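You operate a simulated robot arm through the tools that you are given. There is no shell and no other tool. Be economical: measure what you need, move in short steps, check, and stop when the job is done.

The job below is to be done with a simulated robot arm. You get a single attempt, and the scene is never put back.

JOB
Put the table pad and the name block that says "Anca" from the wooden table in the green crate.

It is judged by the outcome, as a careful person would: the job done as asked, and still so three seconds after it is handed in. It fails if anything else is knocked over, pushed out of place, dropped, spilled or broken.

ROBOT AND FRAMES
A 6-joint arm with a two-finger parallel gripper on a trunk, on a base that drives. Base frame: it is fixed to the floor where the robot stands at the start and does not move with it; the origin is under the middle of the robot, x ahead of it, y to its left, z up. Readings come in m, degrees, newtons and seconds.
Its first joint turns from -166.0 to 166.0 degrees. Places, roughly: green crate [4, 0.75, 0.75]; name block [-5, 2, 0.75]. Payload 4.1 kg.
Tool frame: the origin (TCP) lies between the finger pads and is the grasp point; the fingertips stand 0.023 m ahead of it; z points along the fingers, y is the line along which they close. The gripper opens to 0.094 m. The fingers are 0.038 m wide and 0.01 m thick; the gripper's body (0.054 by 0.096 m) begins 0.039 m behind the TCP.
Orientation is that of the tool frame in the base frame, as a unit quaternion [x, y, z, w]. With the fingers straight down and closing along the base's y, the tool's x points along the base's -x, its y along +y and its z along -z.

CONTROLS
- The arm moves only by the tool jog_arm. Its argument "commands" is a list of rows, each a list of 7 numbers: the shift along the tool's x, y, z in units of 25 mm (1.0 is 25 mm), then the turn, a rotation vector about the tool's x, y, z in units of 4 degrees (1.0 is 4 degrees), then the closure, from 0 (fully open) to 1 (shut). In form: [[dx, dy, dz, wx, wy, wz, jaw], ...]. A call has 1 to 10 rows; each row shifts and turns the commanded pose from where the row before left it, along the tool's axes as they then stand. A call with a number of a shift or a turn outside -1 to 1 is refused whole. A row lasts 0.2 s, in which the tool goes at most 0.05 m and 8.6 degrees; a call with a longer step from one row to the next is refused whole, and so is a gripper value outside its range. A pose out of reach is approached as far as the arm can. The call stops where the force on the tool passes 40 N (or 10 N more than at its start, if that is more) or the arm is blocked; 0.2 s more then pass. The fingers move at their own pace (about 0.045 m/s each) and stop on an object; they squeeze with about 33 N. The grip force told is the motor's: it shows also when the fingers shut on nothing. Time passes only in rows, and 0.2 s behind the last, so rows that do not move let the fingers close. The reply holds the time, the measured pose of the TCP, the force on the tool along the base axes, the opening and the grip force, in the units named above and with some noise.
- Cameras (640 x 400 px; columns grow to the right, rows downward): "scene" is now at [0.0246, 0.1487, 1.4217]; the picture's right is [-0.22, -0.98, 0.00], its down [-0.59, 0.13, -0.80] and it looks along [0.78, -0.17, -0.61] (base axes); focal length 286 px, centre (320, 200). "wrist" rides on the gripper at [0.086, 0.016, -0.074] in the tool frame; the picture's right is [-0.18, 0.98, 0.00], its down [-0.58, -0.11, -0.81] and it looks along [-0.79, -0.15, 0.59] (tool axes); focal length 243 px, centre (320, 200). There is no depth. A picture from a camera that has moved, and an enlarged one, comes with that camera's place and axes in the base frame and with its lens.
- capture(camera): a new picture of that camera. No time passes.
- lift_body(by): slides the trunk up (or, below 0, down) by that many m; the arm and the scene camera ride with it, the base frame stays. It gives what a move gives, with no picture.
- roll_base(legs): drives the robot by 1 to 6 legs, each [ahead, turn to the left] in m and degrees, along the robot's own axes; the way and the turn of a leg run together, so that a leg with both is an arc; at most 1.5 m and 180 degrees a leg. The arm and the cameras ride along, it lands a little off, and it stops where it bumps. It gives what a move gives.
- turn_head(pan, tilt): turns the head with the scene camera to pan (to the left, within 155 degrees either way) and tilt (down, from -29 to 69), counted from straight ahead of the robot. It gives what a move gives.
- inspect(camera, box): a new picture of the part [left, top, right, bottom] of that camera's present view, enlarged. No time passes.
- finish_job(): hands the job in; it is judged then, once.

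Work in short steps. Places have to be worked out from the pictures, the camera data and where the tool is seen: move nearer, look again, correct. Check each grasp and each placing, and mend what went wrong. You have 120 turns and 90 pictures in all, those below and enlarged ones among them. Open the gripper and draw the arm clear of the work before you hand the job in, unless the task says otherwise; then end with one line.

The tools are called after "Emit:" as name(argument=value, ...) on one line, values as JSON. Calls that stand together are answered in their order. jog_arm: Moves the arm, as the interface text tells. Its arguments: {"type":"object","properties":{"commands":{"type":"array"}},"required":["commands"]} The other tools are called the same way: lift_body (by) slides the trunk up or down; roll_base (legs) drives the base; turn_head (pan, tilt) turns the head that bears the scene camera; capture (camera) takes a picture; inspect (camera, box) takes an enlarged picture of a part of a camera's view; finish_job () hands the job in.

At the start:

```text
time: 0.0
tcp_pos: [0.4095, 0.1317, 1.0986]
ee_rot: [0.0, 1.0, 0.0, 0.0]
ft_force: [0.6, -0.3, -0.2]
finger_gap: 0.0941
grasp_force: 0.1
trunk travel left (down, up): [-0.375, 0.215]
robot x, y, heading: [0.0013, 0.0008, 0.1]
head pan, tilt: [-12.6, 37.2]
```

scene: 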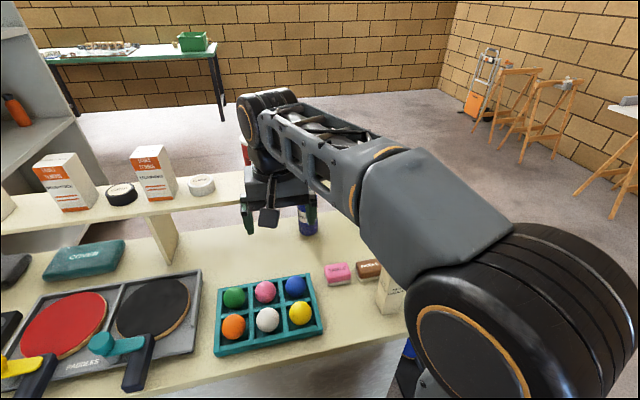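
wrist: 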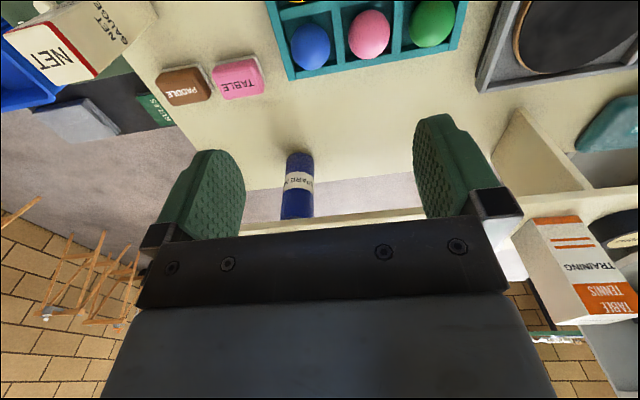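

The pink "TABLE" pad looks to be near (0.51, -0.01, 0.77). I enlarge both views to see its size and orientation.

Emit:
inspect(camera="scene", box=[290, 220, 450, 320])

Emit:
inspect(camera="wrist", box=[120, 20, 320, 145])

```text
4.00 times, centred on (370, 270) of scene
camera zoom: at [0.0246, 0.1487, 1.4217], right [-0.22, -0.98, 0.0], down [-0.59, 0.13, -0.8], along [0.78, -0.17, -0.61], focal length 1144 px, centre (120, -80)
```

zoom: 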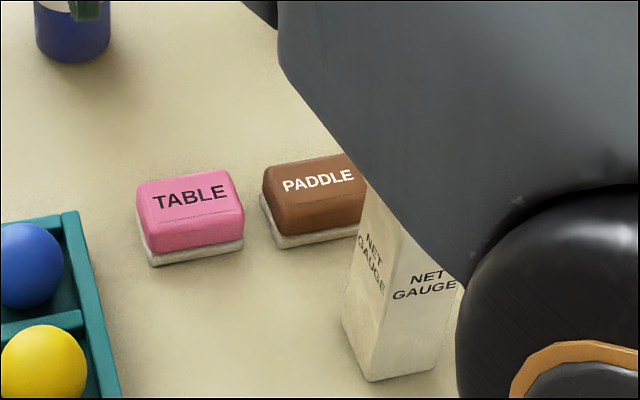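

```text
3.20 times, centred on (220, 82) of wrist
camera zoom: at [0.3221, 0.1496, 1.1714], right [0.18, 0.98, 0.0], down [0.58, -0.11, 0.81], along [0.79, -0.15, -0.59], focal length 776 px, centre (640, 576)
```

zoom: 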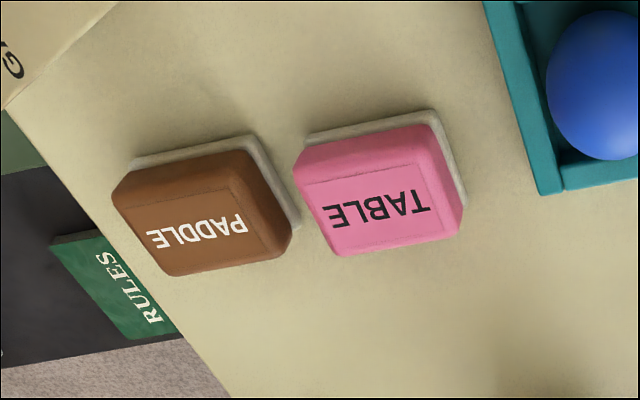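

The pad spans about x 0.487–0.53 and y −0.039–0.026, with the "PADDLE" pad close beside it. I'll close along base x, so I first move above the pad and begin turning +90° about the tool z.

Emit:
jog_arm(commands=[[-0.8, -0.92, 0, 0, 0, 0, 0], [-0.8, -0.92, 0, 0, 0, 0, 0], [-0.8, -0.92, 0, 0, 0, 0, 0], [-0.8, -0.92, 0, 0, 0, 0, 0], [-0.74, -0.92, 0, 0, 0, 0, 0], [0, -0.93, 0, 0, 0, 0, 0], [0, 0, 0, 0, 0, 1, 0], [0, 0, 0, 0, 0, 1, 0], [0, 0, 0, 0, 0, 1, 0], [0, 0, 0, 0, 0, 1, 0]])

Emit:
jog_arm(commands=[[0, 0, 0.2, 0, 0, 1, 0], [0, 0, 0.2, 0, 0, 1, 0], [0, 0, 0.2, 0, 0, 1, 0], [0, 0, 0.2, 0, 0, 1, 0], [0, 0, 0.2, 0, 0, 1, 0], [0, 0, 0.2, 0, 0, 1, 0], [0, 0, 0.2, 0, 0, 1, 0], [0, 0, 0.2, 0, 0, 1, 0], [0, 0, 0.2, 0, 0, 1, 0], [0, 0, 0.2, 0, 0, 1, 0]])

Emit:
jog_arm(commands=[[0, 0, 0.3, 0, 0, 1, 0], [0, 0, 0.3, 0, 0, 1, 0], [0, 0, 0.3, 0, 0, 1, 0], [0, 0, 0.3, 0, 0, 1, 0], [0, 0, 0.3, 0, 0, 1, 0], [0, 0, 0.3, 0, 0, 1, 0], [0, 0, 0.3, 0, 0, 1, 0], [0, 0, 0.3, 0, 0, 1, 0], [0, 0, 0.3, 0, 0, 0.5, 0], [0, 0, 0.3, 0, 0, 0, 0]])

Emit:
capture(camera="wrist")

Emit:
capture(camera="scene")

```text
time: 2.2
tcp_pos: [0.5075, -0.0049, 1.0974]
ee_rot: [0.14, 0.99, 0.001, -0.001]
ft_force: [-0.5, 0.0, 0.1]
finger_gap: 0.0941
grasp_force: 0.1
trunk travel left (down, up): [-0.375, 0.215]
robot x, y, heading: [-0.0019, 0.0018, 0.3]
head pan, tilt: [-12.6, 37.2]
```

```text
time: 4.4
tcp_pos: [0.5083, -0.0056, 1.0476]
ee_rot: [0.471, 0.882, 0.001, 0.001]
ft_force: [-0.6, -0.4, -0.6]
finger_gap: 0.094
grasp_force: 0.0
trunk travel left (down, up): [-0.375, 0.215]
robot x, y, heading: [-0.0002, 0.0028, 0.2]
head pan, tilt: [-12.6, 37.2]
```

```text
time: 6.6
tcp_pos: [0.5077, -0.0066, 0.9733]
ee_rot: [0.708, 0.706, 0.0, 0.001]
ft_force: [-0.3, 0.4, 0.2]
finger_gap: 0.0941
grasp_force: 0.1
trunk travel left (down, up): [-0.375, 0.215]
robot x, y, heading: [-0.0019, -0.0013, -0.2]
head pan, tilt: [-12.6, 37.2]
```

```text
85 pictures are left
camera wrist: at [0.5234, 0.0814, 1.0463], right [0.98, -0.18, 0.0], down [-0.11, -0.58, 0.81], along [-0.15, -0.79, -0.59], focal length 243 px, centre (320, 200)
```

wrist: 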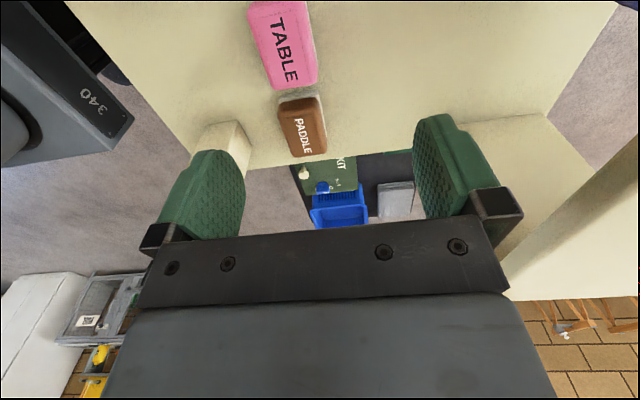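

```text
84 pictures are left
camera scene: at [0.0246, 0.1487, 1.4217], right [-0.22, -0.98, 0.0], down [-0.59, 0.13, -0.8], along [0.78, -0.17, -0.61], focal length 286 px, centre (320, 200)
```

scene: 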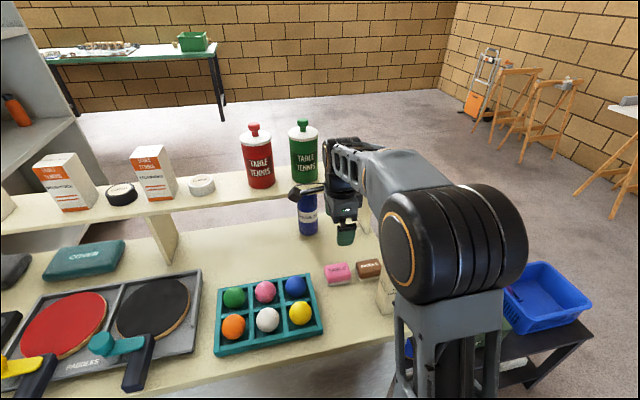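

Combining three views puts the pad top higher and nearer, near (0.477, 0.002, 0.83). I shift there, go down to about z 0.91 and look again.

Emit:
jog_arm(commands=[[0.17, -0.6, 0.2, 0, 0, 0, 0], [0.17, -0.6, 0.2, 0, 0, 0, 0], [0, 0, 0.7, 0, 0, 0, 0], [0, 0, 0.7, 0, 0, 0, 0], [0, 0, 0.7, 0, 0, 0, 0], [0, 0, 0, 0, 0, 0, 0]])

Emit:
capture(camera="wrist")

Emit:
inspect(camera="scene", box=[290, 220, 450, 320])

```text
time: 8.0
tcp_pos: [0.4768, 0.0018, 0.9112]
ee_rot: [0.707, 0.707, -0.001, 0.0]
ft_force: [-0.7, 0.2, 0.0]
finger_gap: 0.0942
grasp_force: 0.1
trunk travel left (down, up): [-0.375, 0.215]
robot x, y, heading: [-0.0017, 0.0016, 0.1]
head pan, tilt: [-12.6, 37.2]
```

```text
83 pictures are left
camera wrist: at [0.493, 0.09, 0.9838], right [0.98, -0.18, 0.0], down [-0.11, -0.58, 0.81], along [-0.15, -0.79, -0.59], focal length 243 px, centre (320, 200)
```

wrist: 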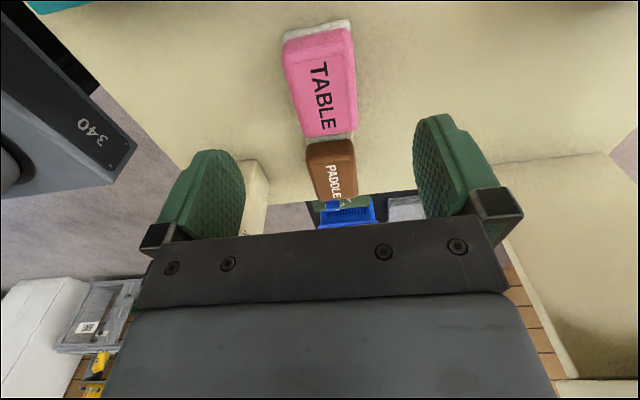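

```text
4.00 times, centred on (370, 270) of scene
camera zoom: at [0.0247, 0.1487, 1.4217], right [-0.22, -0.98, 0.0], down [-0.59, 0.13, -0.8], along [0.78, -0.17, -0.61], focal length 1144 px, centre (120, -80)
```

zoom: 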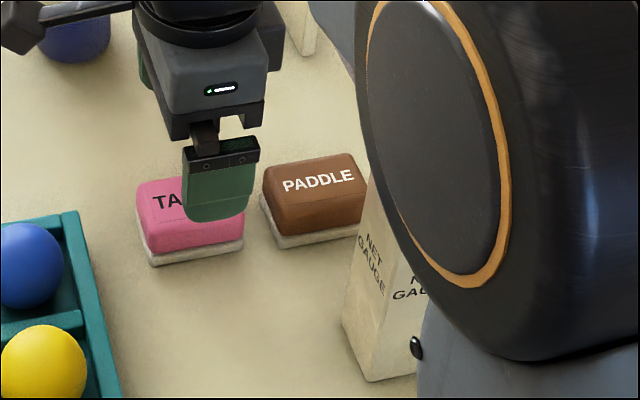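

The pad is centred between the fingers in x. I descend further to about z 0.84 and look again.

Emit:
jog_arm(commands=[[0, -0.05, 0.7, 0, 0, 0, 0], [0, 0, 0.7, 0, 0, 0, 0], [0, 0, 0.7, 0, 0, 0, 0], [0, 0, 0.7, 0, 0, 0, 0], [0, 0, 0, 0, 0, 0, 0]])

Emit:
capture(camera="wrist")

Emit:
inspect(camera="scene", box=[290, 220, 450, 320])

```text
time: 9.2
tcp_pos: [0.4763, 0.0041, 0.8405]
ee_rot: [0.707, 0.707, 0.0, 0.0]
ft_force: [0.4, 0.0, 0.3]
finger_gap: 0.0941
grasp_force: 0.1
trunk travel left (down, up): [-0.375, 0.215]
robot x, y, heading: [0.0012, -0.0, -0.0]
head pan, tilt: [-12.6, 37.2]
```

```text
81 pictures are left
camera wrist: at [0.492, 0.0912, 0.9139], right [0.98, -0.18, 0.0], down [-0.11, -0.58, 0.81], along [-0.15, -0.79, -0.59], focal length 243 px, centre (320, 200)
```

wrist: 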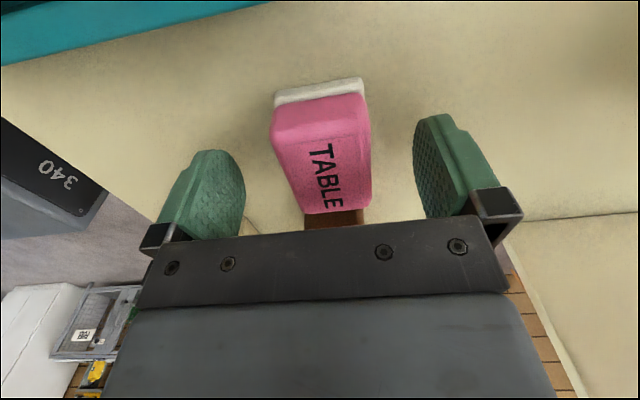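

```text
4.00 times, centred on (370, 270) of scene
camera zoom: at [0.0247, 0.1487, 1.4217], right [-0.22, -0.98, 0.0], down [-0.59, 0.13, -0.8], along [0.78, -0.17, -0.61], focal length 1144 px, centre (120, -80)
```

zoom: 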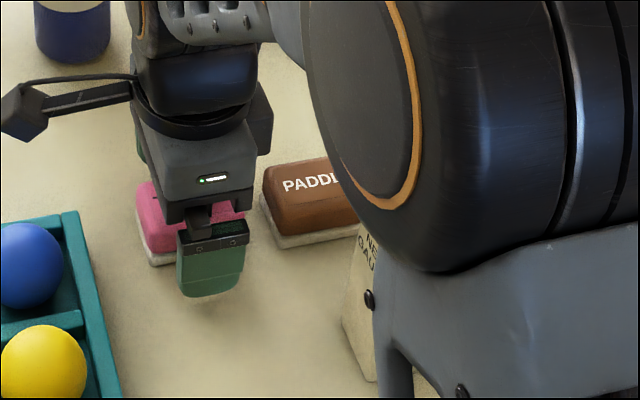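

The fingers straddle the pad, and the near finger's shadow suggests its tip is about 1.5 cm above the surface. I descend a further 14 mm in small rows and then close.

Emit:
jog_arm(commands=[[0.06, -0.05, 0.15, 0, 0, 0, 0], [0, 0, 0.15, 0, 0, 0, 0], [0, 0, 0.15, 0, 0, 0, 0], [0, 0, 0.1, 0, 0, 0, 0], [0, 0, 0, 0, 0, 0, 0]])

Emit:
inspect(camera="scene", box=[290, 220, 450, 320])

Emit:
capture(camera="wrist")

```text
time: 10.4
tcp_pos: [0.4756, 0.0051, 0.8269]
ee_rot: [0.707, 0.707, 0.0, 0.0]
ft_force: [0.1, 0.1, -0.3]
finger_gap: 0.0939
grasp_force: 0.0
trunk travel left (down, up): [-0.375, 0.215]
robot x, y, heading: [-0.0024, 0.0005, 0.2]
head pan, tilt: [-12.6, 37.2]
```

```text
4.00 times, centred on (370, 270) of scene
camera zoom: at [0.0246, 0.1487, 1.4217], right [-0.22, -0.98, 0.0], down [-0.59, 0.13, -0.8], along [0.78, -0.17, -0.61], focal length 1144 px, centre (120, -80)
```

zoom: 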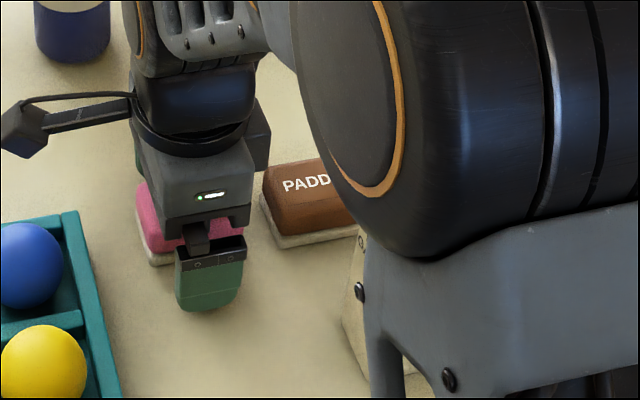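

```text
78 pictures are left
camera wrist: at [0.4912, 0.0919, 0.9003], right [0.98, -0.18, 0.0], down [-0.11, -0.58, 0.81], along [-0.15, -0.79, -0.59], focal length 243 px, centre (320, 200)
```

wrist: 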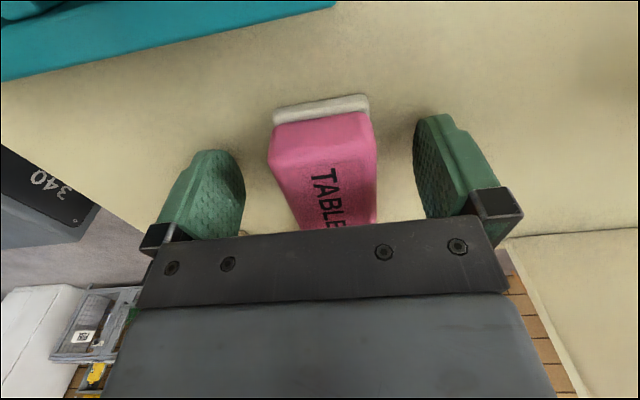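

No contact yet. I continue down in small steps, easing slightly toward −y, watching the force.

Emit:
jog_arm(commands=[[-0.1, 0, 0.15, 0, 0, 0, 0], [-0.1, 0, 0.15, 0, 0, 0, 0], [-0.05, 0, 0.15, 0, 0, 0, 0], [0, 0, 0, 0, 0, 0, 0]])

Emit:
inspect(camera="scene", box=[290, 220, 450, 320])

```text
time: 11.1
tcp_pos: [0.4766, 0.0025, 0.8232]
ee_rot: [0.708, 0.706, 0.004, 0.002]
ft_force: [-7.1, 3.0, 21.0]
finger_gap: 0.0942
grasp_force: 0.0
trunk travel left (down, up): [-0.375, 0.215]
robot x, y, heading: [0.0017, 0.002, 0.1]
head pan, tilt: [-12.6, 37.2]
stopped in row 3: the force on the tool passed its limit (the readings are from after the stop); the commanded pose is now the measured one
```

```text
4.00 times, centred on (370, 270) of scene
camera zoom: at [0.0219, 0.1492, 1.4218], right [-0.22, -0.98, 0.0], down [-0.59, 0.13, -0.8], along [0.78, -0.17, -0.6], focal length 1144 px, centre (120, -80)
```

zoom: 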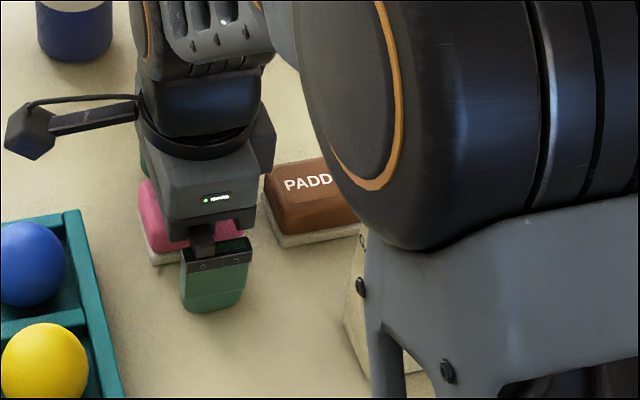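

The fingertips touched the surface at z≈0.80. I back up 3 mm and close on the pad.

Emit:
jog_arm(commands=[[0, 0, -0.15, 0, 0, 0, 0], [0, 0, 0, 0, 0, 0, 1], [0, 0, 0, 0, 0, 0, 1], [0, 0, 0, 0, 0, 0, 1], [0, 0, 0, 0, 0, 0, 1], [0, 0, 0, 0, 0, 0, 1]])

Emit:
capture(camera="wrist")

```text
time: 12.5
tcp_pos: [0.4753, 0.0007, 0.8259]
ee_rot: [0.707, 0.707, 0.002, 0.001]
ft_force: [-0.5, -0.6, -0.1]
finger_gap: 0.0437
grasp_force: 32.8
trunk travel left (down, up): [-0.375, 0.215]
robot x, y, heading: [-0.0024, -0.0021, 0.3]
head pan, tilt: [-12.6, 37.2]
```

```text
76 pictures are left
camera wrist: at [0.4922, 0.0885, 0.8987], right [0.98, -0.18, 0.0], down [-0.11, -0.58, 0.8], along [-0.15, -0.79, -0.59], focal length 243 px, centre (320, 200)
```

wrist: 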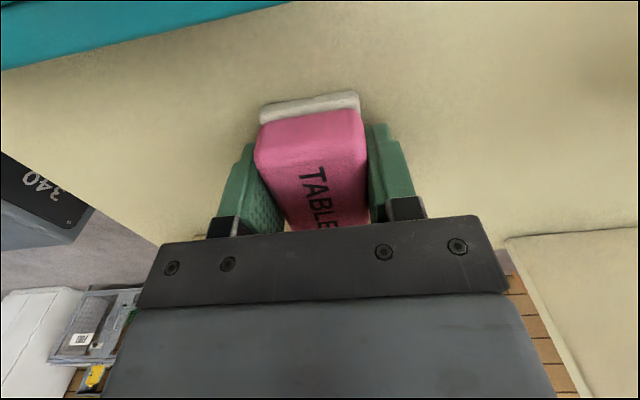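

The pad is held with a 44 mm gap. I lift it straight up and check it.

Emit:
jog_arm(commands=[[0, 0, -0.5, 0, 0, 0, 1], [0, 0, -1, 0, 0, 0, 1], [0, 0, -1, 0, 0, 0, 1], [0, 0, -1, 0, 0, 0, 1], [0, 0, -1, 0, 0, 0, 1], [0, 0, -1, 0, 0, 0, 1], [0, 0, -1, 0, 0, 0, 1], [0, 0, -1, 0, 0, 0, 1], [0, 0, -1, 0, 0, 0, 1], [0, 0, -1, 0, 0, 0, 1]])

Emit:
turn_head(pan=0, tilt=30)

Emit:
capture(camera="scene")

Emit:
capture(camera="wrist")

```text
time: 14.7
tcp_pos: [0.4761, 0.0, 1.0634]
ee_rot: [0.707, 0.707, 0.003, 0.002]
ft_force: [1.0, 0.1, -0.2]
finger_gap: 0.0001
grasp_force: 32.9
trunk travel left (down, up): [-0.375, 0.215]
robot x, y, heading: [0.0015, -0.0013, 0.3]
head pan, tilt: [-12.6, 37.2]
```

```text
time: 15.4
tcp_pos: [0.4764, 0.0024, 1.0623]
ee_rot: [0.707, 0.707, 0.002, 0.001]
ft_force: [0.3, -0.1, -0.1]
finger_gap: 0.0
grasp_force: 32.5
trunk travel left (down, up): [-0.375, 0.215]
robot x, y, heading: [0.0012, -0.004, 0.3]
head pan, tilt: [0.0, 30.0]
```

```text
75 pictures are left
camera scene: at [0.03, 0.1676, 1.4329], right [0.0, -1.0, 0.0], down [-0.5, 0.0, -0.87], along [0.87, 0.0, -0.5], focal length 286 px, centre (320, 200)
```

scene: 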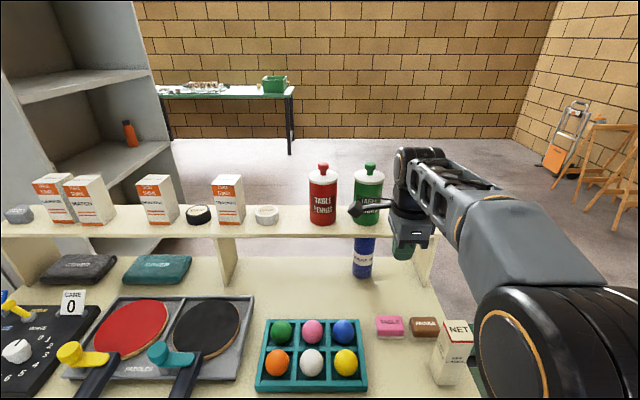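

```text
74 pictures are left
camera wrist: at [0.4914, 0.0887, 1.1361], right [0.98, -0.18, 0.0], down [-0.11, -0.58, 0.8], along [-0.15, -0.79, -0.59], focal length 243 px, centre (320, 200)
```

wrist: 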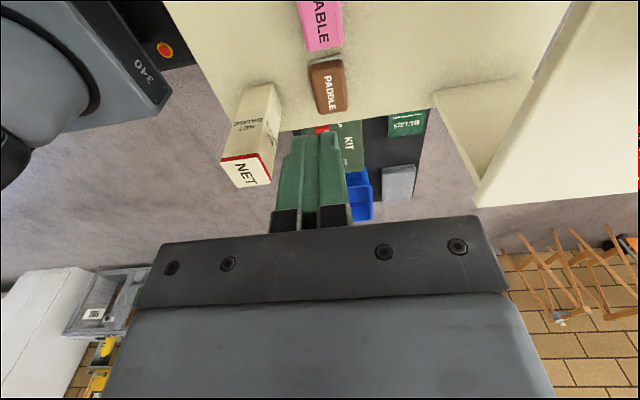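

The fingers shut on nothing: the pad slipped out and is still on the table. I inspect its present place before retrying.

Emit:
inspect(camera="scene", box=[350, 290, 478, 370])

Emit:
inspect(camera="wrist", box=[220, 0, 420, 125])

```text
5.00 times, centred on (414, 330) of scene
camera zoom: at [0.03, 0.1676, 1.4329], right [0.0, -1.0, 0.0], down [-0.5, 0.0, -0.87], along [0.87, 0.0, -0.5], focal length 1429 px, centre (-150, -450)
```

zoom: 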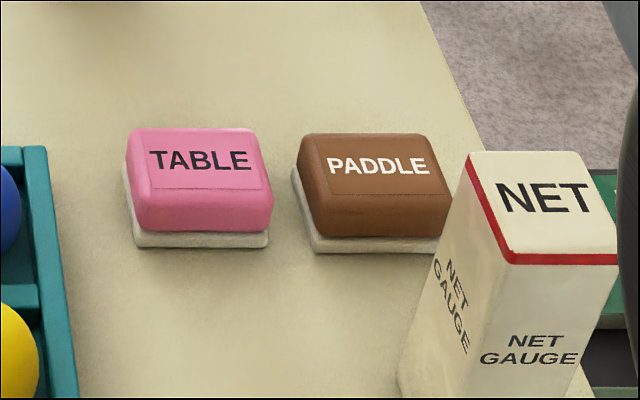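

```text
3.20 times, centred on (320, 62) of wrist
camera zoom: at [0.4914, 0.0887, 1.1361], right [0.98, -0.18, 0.0], down [-0.11, -0.58, 0.8], along [-0.15, -0.79, -0.59], focal length 776 px, centre (320, 640)
```

zoom: 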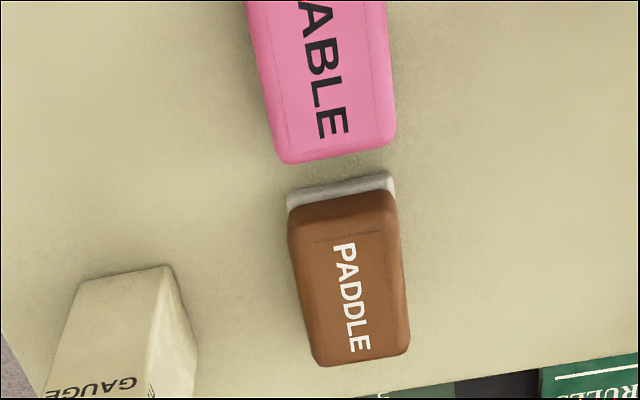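

The pad sits almost unmoved, axis-aligned, at x 0.459–0.505, y −0.033–0.031 with its top near 0.833. I open and descend again, better centred in x.

Emit:
jog_arm(commands=[[0, 0.15, 0, 0, 0, 0, 0], [0, 0, 0, 0, 0, 0, 0], [0, 0, 0, 0, 0, 0, 0], [0, 0, 0, 0, 0, 0, 0], [0, 0, 0, 0, 0, 0, 0]])

Emit:
jog_arm(commands=[[0, 0, 1, 0, 0, 0, 0], [0, 0, 1, 0, 0, 0, 0], [0, 0, 1, 0, 0, 0, 0], [0, 0, 1, 0, 0, 0, 0], [0, 0, 1, 0, 0, 0, 0], [0, 0, 1, 0, 0, 0, 0], [0, 0, 1, 0, 0, 0, 0], [0, 0, 1, 0, 0, 0, 0], [0, 0, 0.8, 0, 0, 0, 0], [0, 0, 0, 0, 0, 0, 0]])

Emit:
capture(camera="wrist")

Emit:
inspect(camera="scene", box=[350, 290, 478, 370])

```text
time: 16.6
tcp_pos: [0.4799, 0.001, 1.0622]
ee_rot: [0.708, 0.707, 0.003, 0.001]
ft_force: [-0.5, 0.3, 0.1]
finger_gap: 0.0941
grasp_force: 0.1
trunk travel left (down, up): [-0.375, 0.215]
robot x, y, heading: [0.0008, -0.0002, -0.0]
head pan, tilt: [0.0, 30.0]
```

```text
time: 18.8
tcp_pos: [0.4805, 0.0001, 0.8405]
ee_rot: [0.707, 0.708, 0.003, 0.002]
ft_force: [0.2, 1.4, 1.0]
finger_gap: 0.0943
grasp_force: 0.1
trunk travel left (down, up): [-0.375, 0.215]
robot x, y, heading: [-0.0009, 0.0006, 0.3]
head pan, tilt: [0.0, 30.0]
```

```text
71 pictures are left
camera wrist: at [0.4963, 0.0881, 0.9151], right [0.98, -0.18, 0.01], down [-0.11, -0.58, 0.8], along [-0.15, -0.79, -0.59], focal length 243 px, centre (320, 200)
```

wrist: 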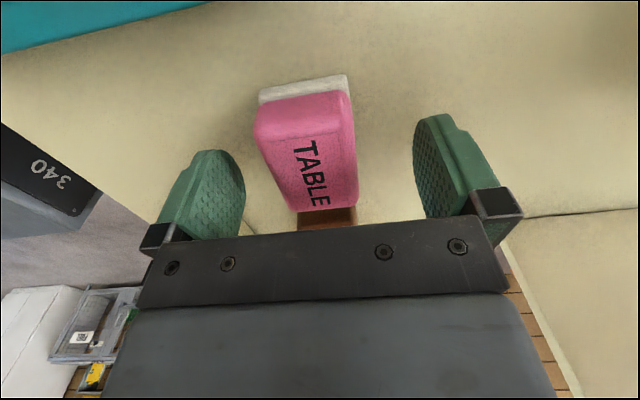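

```text
5.00 times, centred on (414, 330) of scene
camera zoom: at [0.0302, 0.1677, 1.4329], right [0.0, -1.0, 0.0], down [-0.5, 0.0, -0.87], along [0.87, 0.0, -0.5], focal length 1429 px, centre (-150, -450)
```

zoom: 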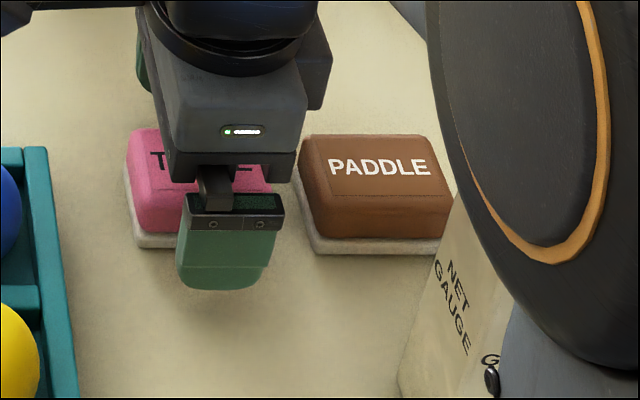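

The wrist view shows the pad about 6 mm left of centre, so x≈0.474. I correct, descend to just above contact, and close with more settling time.

Emit:
jog_arm(commands=[[-0.1, -0.22, 0.2, 0, 0, 0, 0], [0, 0, 0.2, 0, 0, 0, 0], [0, 0, 0.15, 0, 0, 0, 0], [0, 0, 0.08, 0, 0, 0, 0], [0, 0, 0, 0, 0, 0, 0]])

Emit:
jog_arm(commands=[[0, 0, 0, 0, 0, 0, 1], [0, 0, 0, 0, 0, 0, 1], [0, 0, 0, 0, 0, 0, 1], [0, 0, 0, 0, 0, 0, 1], [0, 0, 0, 0, 0, 0, 1], [0, 0, 0, 0, 0, 0, 1], [0, 0, 0, 0, 0, 0, 1], [0, 0, 0, 0, 0, 0, 1]])

Emit:
jog_arm(commands=[[0, 0, -0.1, 0, 0, 0, 1], [0, 0, -0.1, 0, 0, 0, 1], [0, 0, -0.1, 0, 0, 0, 1], [0, 0, -0.1, 0, 0, 0, 1]])

Emit:
inspect(camera="scene", box=[350, 290, 478, 370])

Emit:
capture(camera="wrist")

```text
time: 20.0
tcp_pos: [0.4749, -0.002, 0.8278]
ee_rot: [0.708, 0.706, 0.003, 0.001]
ft_force: [0.2, -0.2, -0.4]
finger_gap: 0.0943
grasp_force: 0.1
trunk travel left (down, up): [-0.375, 0.215]
robot x, y, heading: [-0.0002, -0.0009, 0.0]
head pan, tilt: [0.0, 30.0]
```

```text
time: 21.8
tcp_pos: [0.4751, -0.001, 0.8267]
ee_rot: [0.707, 0.708, 0.003, 0.001]
ft_force: [-0.1, -0.3, 0.2]
finger_gap: 0.0437
grasp_force: 32.9
trunk travel left (down, up): [-0.375, 0.215]
robot x, y, heading: [-0.0024, 0.0023, 0.4]
head pan, tilt: [0.0, 30.0]
```

```text
time: 22.8
tcp_pos: [0.4752, -0.0003, 0.8366]
ee_rot: [0.707, 0.707, 0.003, 0.001]
ft_force: [-0.8, -0.1, -0.3]
finger_gap: 0.0434
grasp_force: 33.4
trunk travel left (down, up): [-0.375, 0.215]
robot x, y, heading: [0.0018, 0.0024, 0.1]
head pan, tilt: [0.0, 30.0]
```

```text
5.00 times, centred on (414, 330) of scene
camera zoom: at [0.0301, 0.1677, 1.4329], right [0.0, -1.0, 0.0], down [-0.5, 0.0, -0.87], along [0.87, 0.0, -0.5], focal length 1429 px, centre (-150, -450)
```

zoom: 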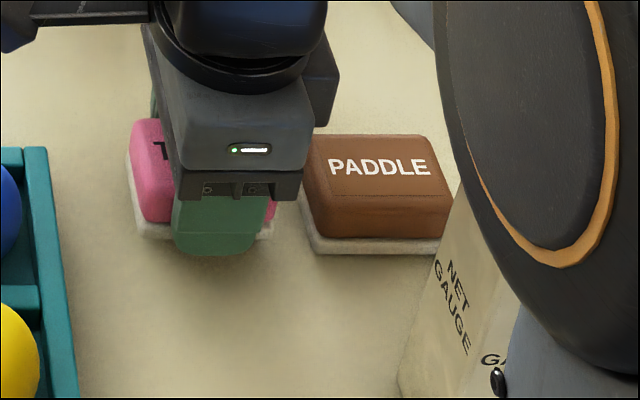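

```text
68 pictures are left
camera wrist: at [0.4908, 0.0859, 0.9106], right [0.98, -0.18, 0.0], down [-0.11, -0.58, 0.8], along [-0.15, -0.79, -0.59], focal length 243 px, centre (320, 200)
```

wrist: 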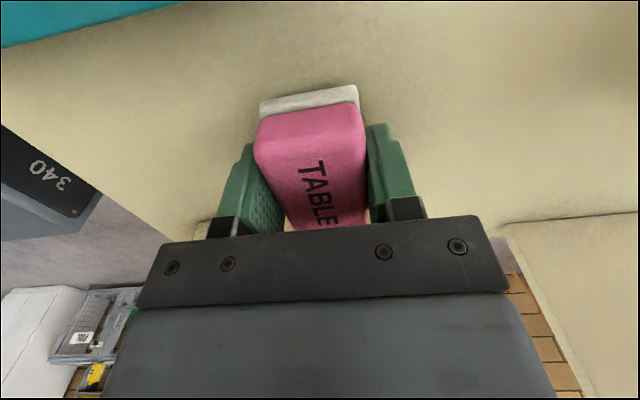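

With the slow lift the pad is rising with the fingers. I continue slowly and monitor.

Emit:
jog_arm(commands=[[0, 0, -0.15, 0, 0, 0, 1], [0, 0, -0.2, 0, 0, 0, 1], [0, 0, -0.2, 0, 0, 0, 1], [0, 0, -0.2, 0, 0, 0, 1], [0, 0, -0.2, 0, 0, 0, 1], [0, 0, -0.2, 0, 0, 0, 1], [0, 0, -0.2, 0, 0, 0, 1], [0, 0, -0.2, 0, 0, 0, 1]])

Emit:
capture(camera="wrist")

```text
time: 24.6
tcp_pos: [0.4742, -0.0012, 0.8744]
ee_rot: [0.707, 0.707, 0.002, 0.002]
ft_force: [0.5, 0.0, -0.4]
finger_gap: 0.0436
grasp_force: 33.2
trunk travel left (down, up): [-0.375, 0.215]
robot x, y, heading: [-0.0041, 0.0008, 0.0]
head pan, tilt: [0.0, 30.0]
```

```text
67 pictures are left
camera wrist: at [0.4898, 0.086, 0.949], right [0.98, -0.18, 0.01], down [-0.11, -0.58, 0.8], along [-0.15, -0.79, -0.59], focal length 243 px, centre (320, 200)
```

wrist: 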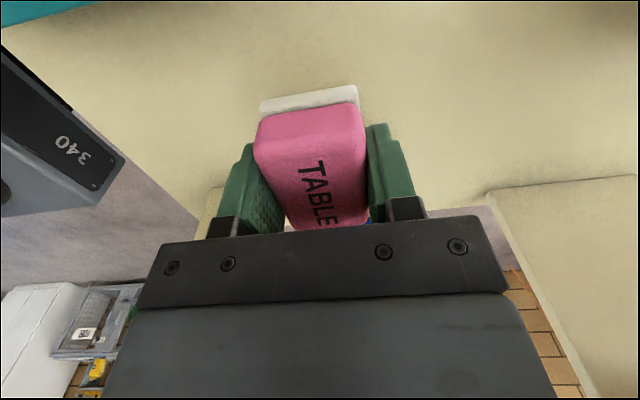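

The pad is held without slip. I keep lifting at a moderate rate.

Emit:
jog_arm(commands=[[0, 0, -0.3, 0, 0, 0, 1], [0, 0, -0.4, 0, 0, 0, 1], [0, 0, -0.4, 0, 0, 0, 1], [0, 0, -0.4, 0, 0, 0, 1], [0, 0, -0.4, 0, 0, 0, 1], [0, 0, -0.4, 0, 0, 0, 1], [0, 0, -0.4, 0, 0, 0, 1], [0, 0, -0.4, 0, 0, 0, 1], [0, 0, -0.4, 0, 0, 0, 1], [0, 0, -0.3, 0, 0, 0, 1]])

Emit:
jog_arm(commands=[[0, 0, -0.3, 0, 0, 0, 1], [0, 0, -0.4, 0, 0, 0, 1], [0, 0, -0.4, 0, 0, 0, 1], [0, 0, -0.4, 0, 0, 0, 1], [0, 0, -0.4, 0, 0, 0, 1], [0, 0, -0.4, 0, 0, 0, 1], [0, 0, -0.4, 0, 0, 0, 1], [0, 0, -0.4, 0, 0, 0, 1], [0, 0, -0.4, 0, 0, 0, 1], [0, 0, -0.3, 0, 0, 0, 1]])

Emit:
capture(camera="wrist")

Emit:
turn_head(pan=150, tilt=25)

Emit:
capture(camera="scene")

Emit:
turn_head(pan=15, tilt=10)

Emit:
capture(camera="scene")

```text
time: 26.8
tcp_pos: [0.474, -0.0012, 0.9706]
ee_rot: [0.707, 0.707, 0.003, 0.001]
ft_force: [-0.5, -0.3, 0.0]
finger_gap: 0.0434
grasp_force: 32.8
trunk travel left (down, up): [-0.375, 0.215]
robot x, y, heading: [0.0025, -0.0004, 0.0]
head pan, tilt: [0.0, 30.0]
```

```text
time: 29.0
tcp_pos: [0.4735, -0.0012, 1.0652]
ee_rot: [0.708, 0.707, 0.002, 0.0]
ft_force: [0.4, 0.1, -0.5]
finger_gap: 0.0434
grasp_force: 33.3
trunk travel left (down, up): [-0.375, 0.215]
robot x, y, heading: [0.0002, 0.0024, -0.1]
head pan, tilt: [0.0, 30.0]
```

```text
66 pictures are left
camera wrist: at [0.4893, 0.086, 1.1398], right [0.98, -0.18, 0.01], down [-0.11, -0.58, 0.8], along [-0.15, -0.79, -0.59], focal length 243 px, centre (320, 200)
```

wrist: 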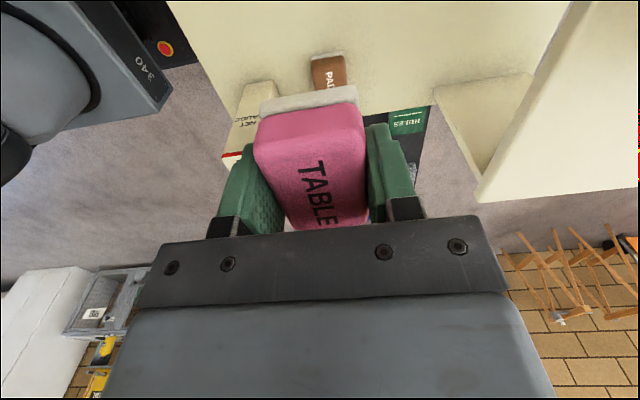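

```text
time: 31.4
tcp_pos: [0.4744, -0.0022, 1.0649]
ee_rot: [0.707, 0.708, 0.003, 0.001]
ft_force: [0.7, -0.4, -0.6]
finger_gap: 0.0432
grasp_force: 32.6
trunk travel left (down, up): [-0.375, 0.215]
robot x, y, heading: [-0.0019, -0.0017, 0.2]
head pan, tilt: [150.0, 25.0]
```

```text
65 pictures are left
camera scene: at [-0.1403, 0.2134, 1.4409], right [0.5, 0.87, 0.0], down [0.37, -0.21, -0.91], along [-0.79, 0.45, -0.42], focal length 286 px, centre (320, 200)
```

scene: 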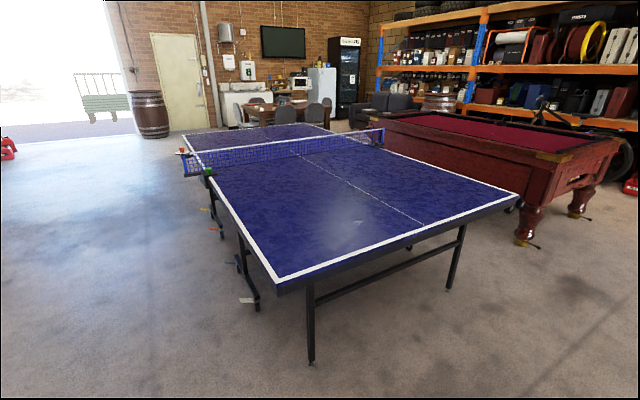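

```text
time: 33.5
tcp_pos: [0.4734, -0.0016, 1.0656]
ee_rot: [0.707, 0.708, 0.003, 0.001]
ft_force: [0.0, -0.4, -0.7]
finger_gap: 0.0438
grasp_force: 33.0
trunk travel left (down, up): [-0.375, 0.215]
robot x, y, heading: [-0.0029, -0.0011, -0.1]
head pan, tilt: [15.0, 10.0]
```

```text
64 pictures are left
camera scene: at [0.0293, 0.1918, 1.4652], right [0.26, -0.97, 0.0], down [-0.17, -0.05, -0.98], along [0.95, 0.26, -0.17], focal length 286 px, centre (320, 200)
```

scene: 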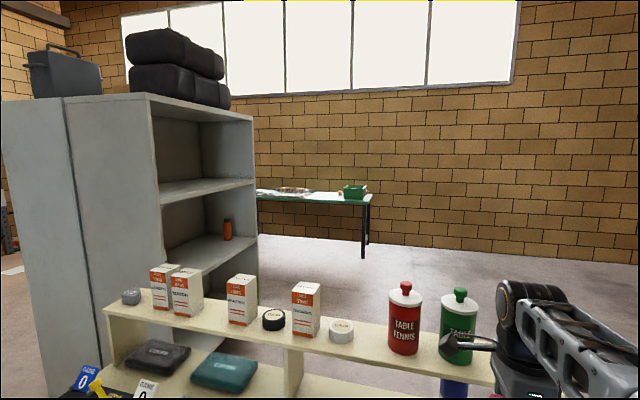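

The crate is on a green table ahead beyond the bench, and the bench must be passed on the right. I look to the right to plan the drive.

Emit:
turn_head(pan=-60, tilt=35)

Emit:
capture(camera="scene")

Emit:
turn_head(pan=-120, tilt=30)

Emit:
capture(camera="scene")

```text
time: 35.0
tcp_pos: [0.4741, -0.0007, 1.0649]
ee_rot: [0.707, 0.707, 0.003, 0.002]
ft_force: [-0.3, 0.5, -0.8]
finger_gap: 0.0434
grasp_force: 32.5
trunk travel left (down, up): [-0.375, 0.215]
robot x, y, heading: [0.0004, 0.0023, 0.1]
head pan, tilt: [-60.0, 35.0]
```

```text
63 pictures are left
camera scene: at [-0.0162, 0.0913, 1.4251], right [-0.86, -0.5, 0.0], down [-0.29, 0.5, -0.82], along [0.41, -0.71, -0.57], focal length 286 px, centre (320, 200)
```

scene: 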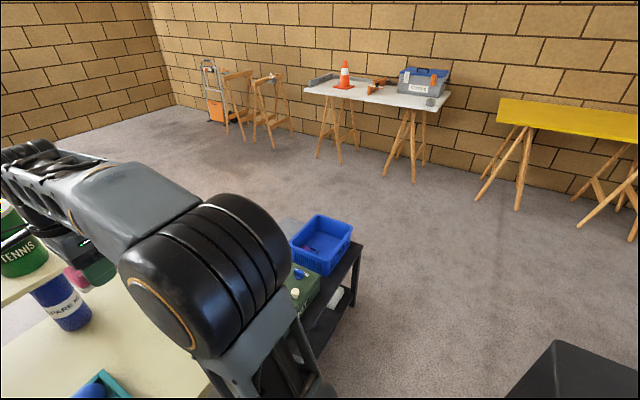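

```text
time: 36.3
tcp_pos: [0.475, -0.0019, 1.0659]
ee_rot: [0.707, 0.707, 0.002, 0.001]
ft_force: [0.2, 0.7, -1.1]
finger_gap: 0.0434
grasp_force: 32.7
trunk travel left (down, up): [-0.375, 0.215]
robot x, y, heading: [-0.0016, 0.0, 0.1]
head pan, tilt: [-120.0, 30.0]
```

```text
62 pictures are left
camera scene: at [-0.1054, 0.089, 1.4329], right [-0.87, 0.5, 0.0], down [0.25, 0.43, -0.87], along [-0.43, -0.75, -0.5], focal length 286 px, centre (320, 200)
```

scene: 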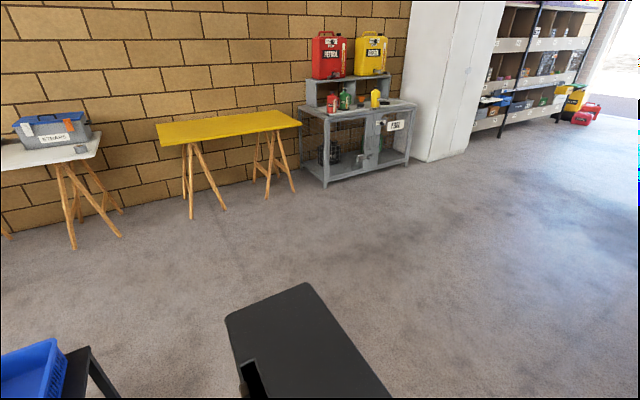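

A black box shows low on my right side; I need to know whether it is part of my base. I look steeply down there.

Emit:
turn_head(pan=-90, tilt=60)

Emit:
capture(camera="scene")

```text
time: 37.3
tcp_pos: [0.4744, -0.0014, 1.0659]
ee_rot: [0.708, 0.707, 0.003, 0.001]
ft_force: [0.5, 0.1, -0.2]
finger_gap: 0.0432
grasp_force: 33.2
trunk travel left (down, up): [-0.375, 0.215]
robot x, y, heading: [0.0008, -0.0004, 0.0]
head pan, tilt: [-90.0, 60.0]
```

```text
61 pictures are left
camera scene: at [-0.0603, 0.1008, 1.3909], right [-1.0, 0.0, 0.0], down [0.0, 0.87, -0.5], along [0.0, -0.5, -0.87], focal length 286 px, centre (320, 200)
```

scene: 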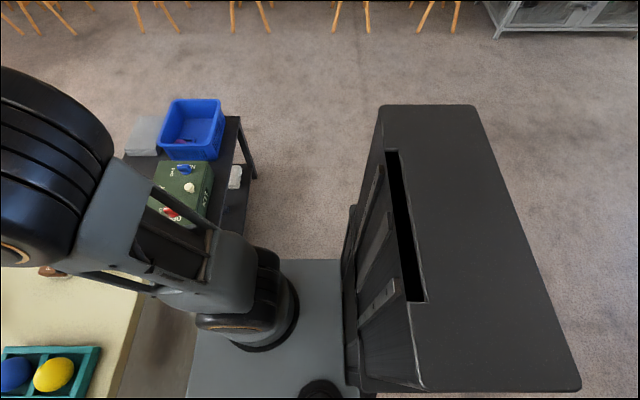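

That is my own trunk; the floor to the right is clear beyond the small black side table. I back off from the bench, turn right, and check the grip.

Emit:
roll_base(legs=[[-0.5, 0], [0, -90]])

Emit:
turn_head(pan=30, tilt=35)

Emit:
capture(camera="scene")

```text
time: 44.0
tcp_pos: [-0.4931, -0.4762, 1.066]
ee_rot: [1.0, 0.012, 0.001, 0.002]
ft_force: [0.0, -0.3, -0.7]
finger_gap: 0.0432
grasp_force: 33.1
trunk travel left (down, up): [-0.375, 0.215]
robot x, y, heading: [-0.5045, -0.0039, -88.4]
head pan, tilt: [-90.0, 60.0]
```

```text
time: 46.0
tcp_pos: [-0.4937, -0.4764, 1.0661]
ee_rot: [1.0, 0.012, 0.001, 0.003]
ft_force: [0.4, -1.1, -0.4]
finger_gap: 0.0432
grasp_force: 33.1
trunk travel left (down, up): [-0.375, 0.215]
robot x, y, heading: [-0.5023, -0.0064, -88.5]
head pan, tilt: [30.0, 35.0]
```

```text
60 pictures are left
camera scene: at [-0.2926, -0.0122, 1.4251], right [-0.85, -0.52, 0.0], down [-0.3, 0.49, -0.82], along [0.43, -0.7, -0.57], focal length 286 px, centre (320, 200)
```

scene: 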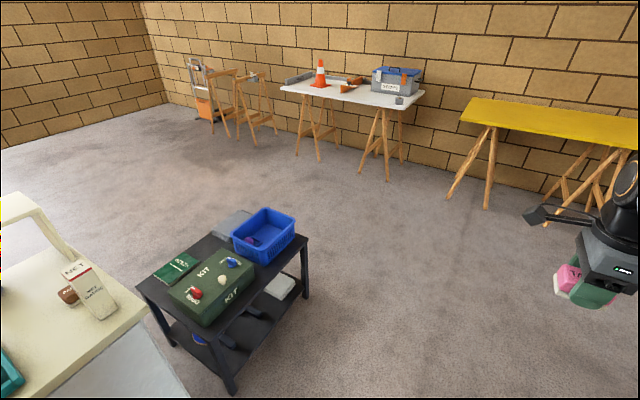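

The corridor between the side table (y > −0.9) and the trestles (y < −2.35) is clear. I drive to y≈−1.5, turn left and go ahead along +x.

Emit:
roll_base(legs=[[1.48, 0], [0, 88.5], [1.5, 0]])

Emit:
turn_head(pan=30, tilt=20)

Emit:
capture(camera="scene")

```text
time: 64.1
tcp_pos: [1.5076, -1.512, 1.0662]
ee_rot: [0.713, 0.701, 0.002, 0.001]
ft_force: [-0.6, 0.3, -0.5]
finger_gap: 0.0433
grasp_force: 32.4
trunk travel left (down, up): [-0.375, 0.215]
robot x, y, heading: [1.0327, -1.4972, -1.0]
head pan, tilt: [30.0, 35.0]
```

```text
time: 64.8
tcp_pos: [1.5076, -1.511, 1.0659]
ee_rot: [0.713, 0.701, 0.003, 0.001]
ft_force: [-0.8, 1.3, -0.4]
finger_gap: 0.0432
grasp_force: 33.1
trunk travel left (down, up): [-0.375, 0.215]
robot x, y, heading: [1.0354, -1.502, -0.8]
head pan, tilt: [30.0, 20.0]
```

```text
59 pictures are left
camera scene: at [1.0567, -1.2883, 1.4489], right [0.49, -0.87, 0.0], down [-0.3, -0.17, -0.94], along [0.82, 0.46, -0.34], focal length 286 px, centre (320, 200)
```

scene: 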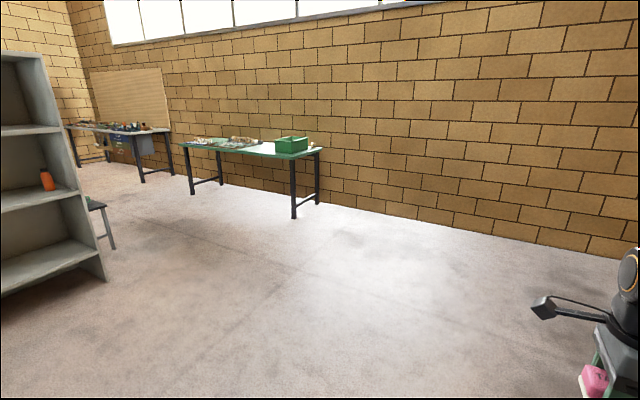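

The green table's right end is at y≈0.6, spanning x≈3.7–4.45, with the crate near that end. I'll approach from that end: drive to x≈4.0, turn left, approach to y≈−0.4 and look.

Emit:
roll_base(legs=[[1.5, 1], [1.45, 0], [0, 90], [1.1, 0]])

Emit:
turn_head(pan=0, tilt=30)

Emit:
capture(camera="scene")

```text
time: 78.4
tcp_pos: [4.4044, -1.5395, 1.0664]
ee_rot: [0.71, 0.704, -0.003, -0.002]
ft_force: [-11.7, -0.9, 0.9]
finger_gap: 0.0437
grasp_force: 33.4
trunk travel left (down, up): [-0.375, 0.215]
robot x, y, heading: [3.9351, -1.5271, -0.6]
head pan, tilt: [30.0, 20.0]
stopped in leg 2: the force on the tool passed its limit (the readings are from after the stop); the commanded pose is now the measured one
```

```text
time: 79.3
tcp_pos: [4.4035, -1.5388, 1.0666]
ee_rot: [0.709, 0.705, -0.002, -0.003]
ft_force: [-14.0, -0.7, 1.6]
finger_gap: 0.0432
grasp_force: 32.5
trunk travel left (down, up): [-0.375, 0.215]
robot x, y, heading: [3.937, -1.5304, -0.7]
head pan, tilt: [0.0, 30.0]
```

```text
58 pictures are left
camera scene: at [3.9666, -1.3629, 1.433], right [-0.01, -1.0, 0.0], down [-0.5, 0.01, -0.87], along [0.87, -0.01, -0.5], focal length 286 px, centre (320, 200)
```

scene: 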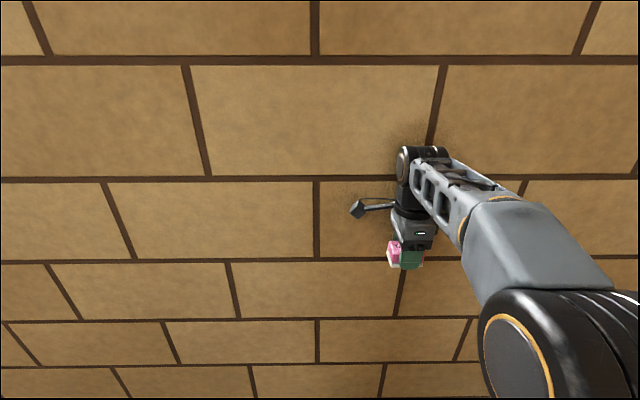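

The wrist touched the wall ahead (wall at x≈4.48); the pad is still held. I back off a little, turn left and move toward the table end.

Emit:
roll_base(legs=[[-0.12, 0], [0, 90], [0.9, 0]])

Emit:
capture(camera="scene")

Emit:
capture(camera="wrist")

```text
time: 88.8
tcp_pos: [3.7878, -0.1623, 1.0664]
ee_rot: [-0.013, 1.0, -0.005, -0.001]
ft_force: [-0.6, 0.3, -0.8]
finger_gap: 0.0432
grasp_force: 33.2
trunk travel left (down, up): [-0.375, 0.215]
robot x, y, heading: [3.7933, -0.6326, 91.1]
head pan, tilt: [0.0, 30.0]
```

```text
57 pictures are left
camera scene: at [3.6283, -0.6052, 1.4329], right [1.0, 0.02, 0.0], down [0.01, -0.5, -0.87], along [-0.02, 0.87, -0.5], focal length 286 px, centre (320, 200)
```

scene: 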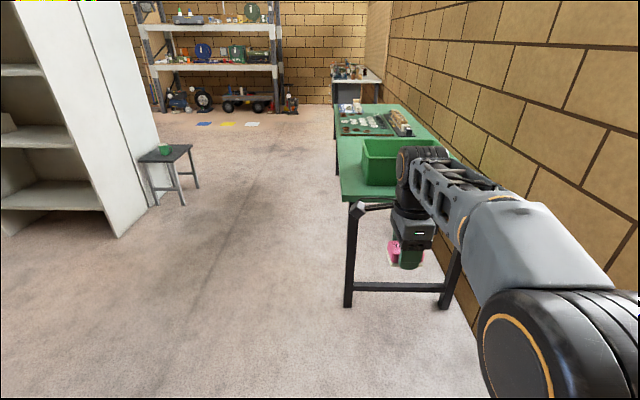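

```text
56 pictures are left
camera wrist: at [3.7007, -0.1478, 1.1389], right [0.16, 0.99, -0.01], down [0.58, -0.09, 0.81], along [0.8, -0.13, -0.59], focal length 243 px, centre (320, 200)
```

wrist: 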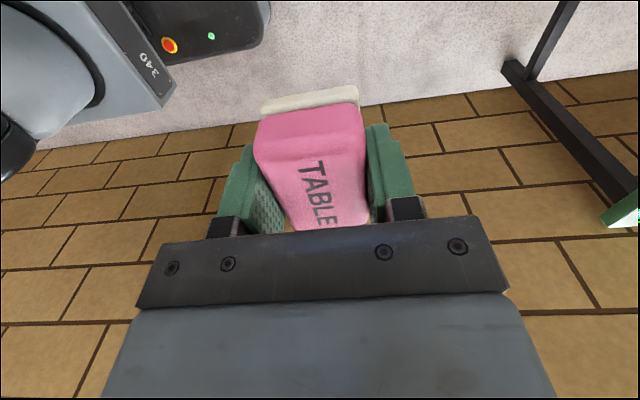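

I can see the crate on the table. I enlarge it to work out its rim and height.

Emit:
inspect(camera="scene", box=[330, 100, 490, 200])

```text
4.00 times, centred on (410, 150) of scene
camera zoom: at [3.6283, -0.6052, 1.4329], right [1.0, 0.02, 0.0], down [0.01, -0.5, -0.87], along [-0.02, 0.87, -0.5], focal length 1144 px, centre (-40, 400)
```

zoom: 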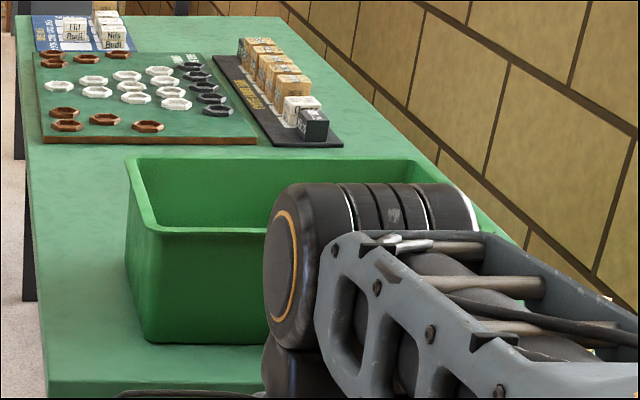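

The crate spans about y 0.65–0.93 and x 3.82–4.25, rim z≈0.94; my fingertips at 1.04 pass over it. I drive 0.8 m ahead.

Emit:
roll_base(legs=[[0.8, -1]])

Emit:
turn_head(pan=-10, tilt=42)

Emit:
capture(camera="scene")

Emit:
capture(camera="wrist")

```text
time: 93.1
tcp_pos: [3.7819, 0.6484, 1.0646]
ee_rot: [-0.007, 1.0, -0.005, -0.002]
ft_force: [0.8, -0.2, -0.2]
finger_gap: 0.0434
grasp_force: 33.5
trunk travel left (down, up): [-0.375, 0.215]
robot x, y, heading: [3.7838, 0.175, 90.6]
head pan, tilt: [0.0, 30.0]
```

```text
time: 93.9
tcp_pos: [3.7816, 0.6477, 1.0653]
ee_rot: [-0.007, 1.0, -0.005, 0.0]
ft_force: [-0.3, 0.6, -0.8]
finger_gap: 0.0434
grasp_force: 32.9
trunk travel left (down, up): [-0.375, 0.215]
robot x, y, heading: [3.7783, 0.1781, 90.8]
head pan, tilt: [-10.0, 42.0]
```

```text
54 pictures are left
camera scene: at [3.6305, 0.1993, 1.4146], right [0.99, -0.16, 0.0], down [-0.11, -0.66, -0.74], along [0.12, 0.73, -0.67], focal length 286 px, centre (320, 200)
```

scene: 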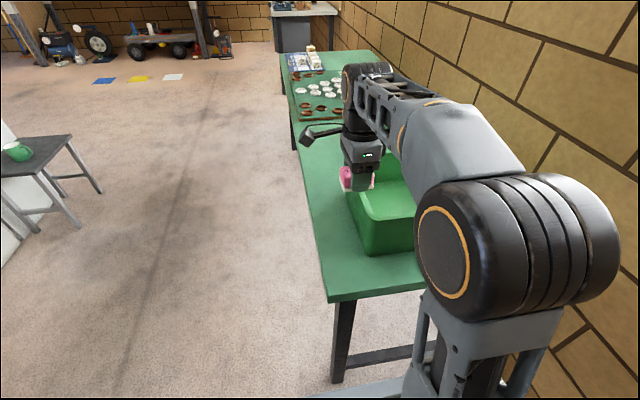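

```text
53 pictures are left
camera wrist: at [3.6936, 0.6638, 1.1389], right [0.17, 0.99, -0.01], down [0.58, -0.09, 0.81], along [0.79, -0.14, -0.59], focal length 243 px, centre (320, 200)
```

wrist: 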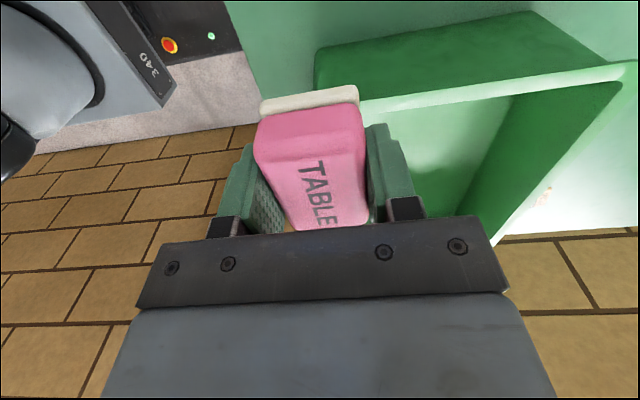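

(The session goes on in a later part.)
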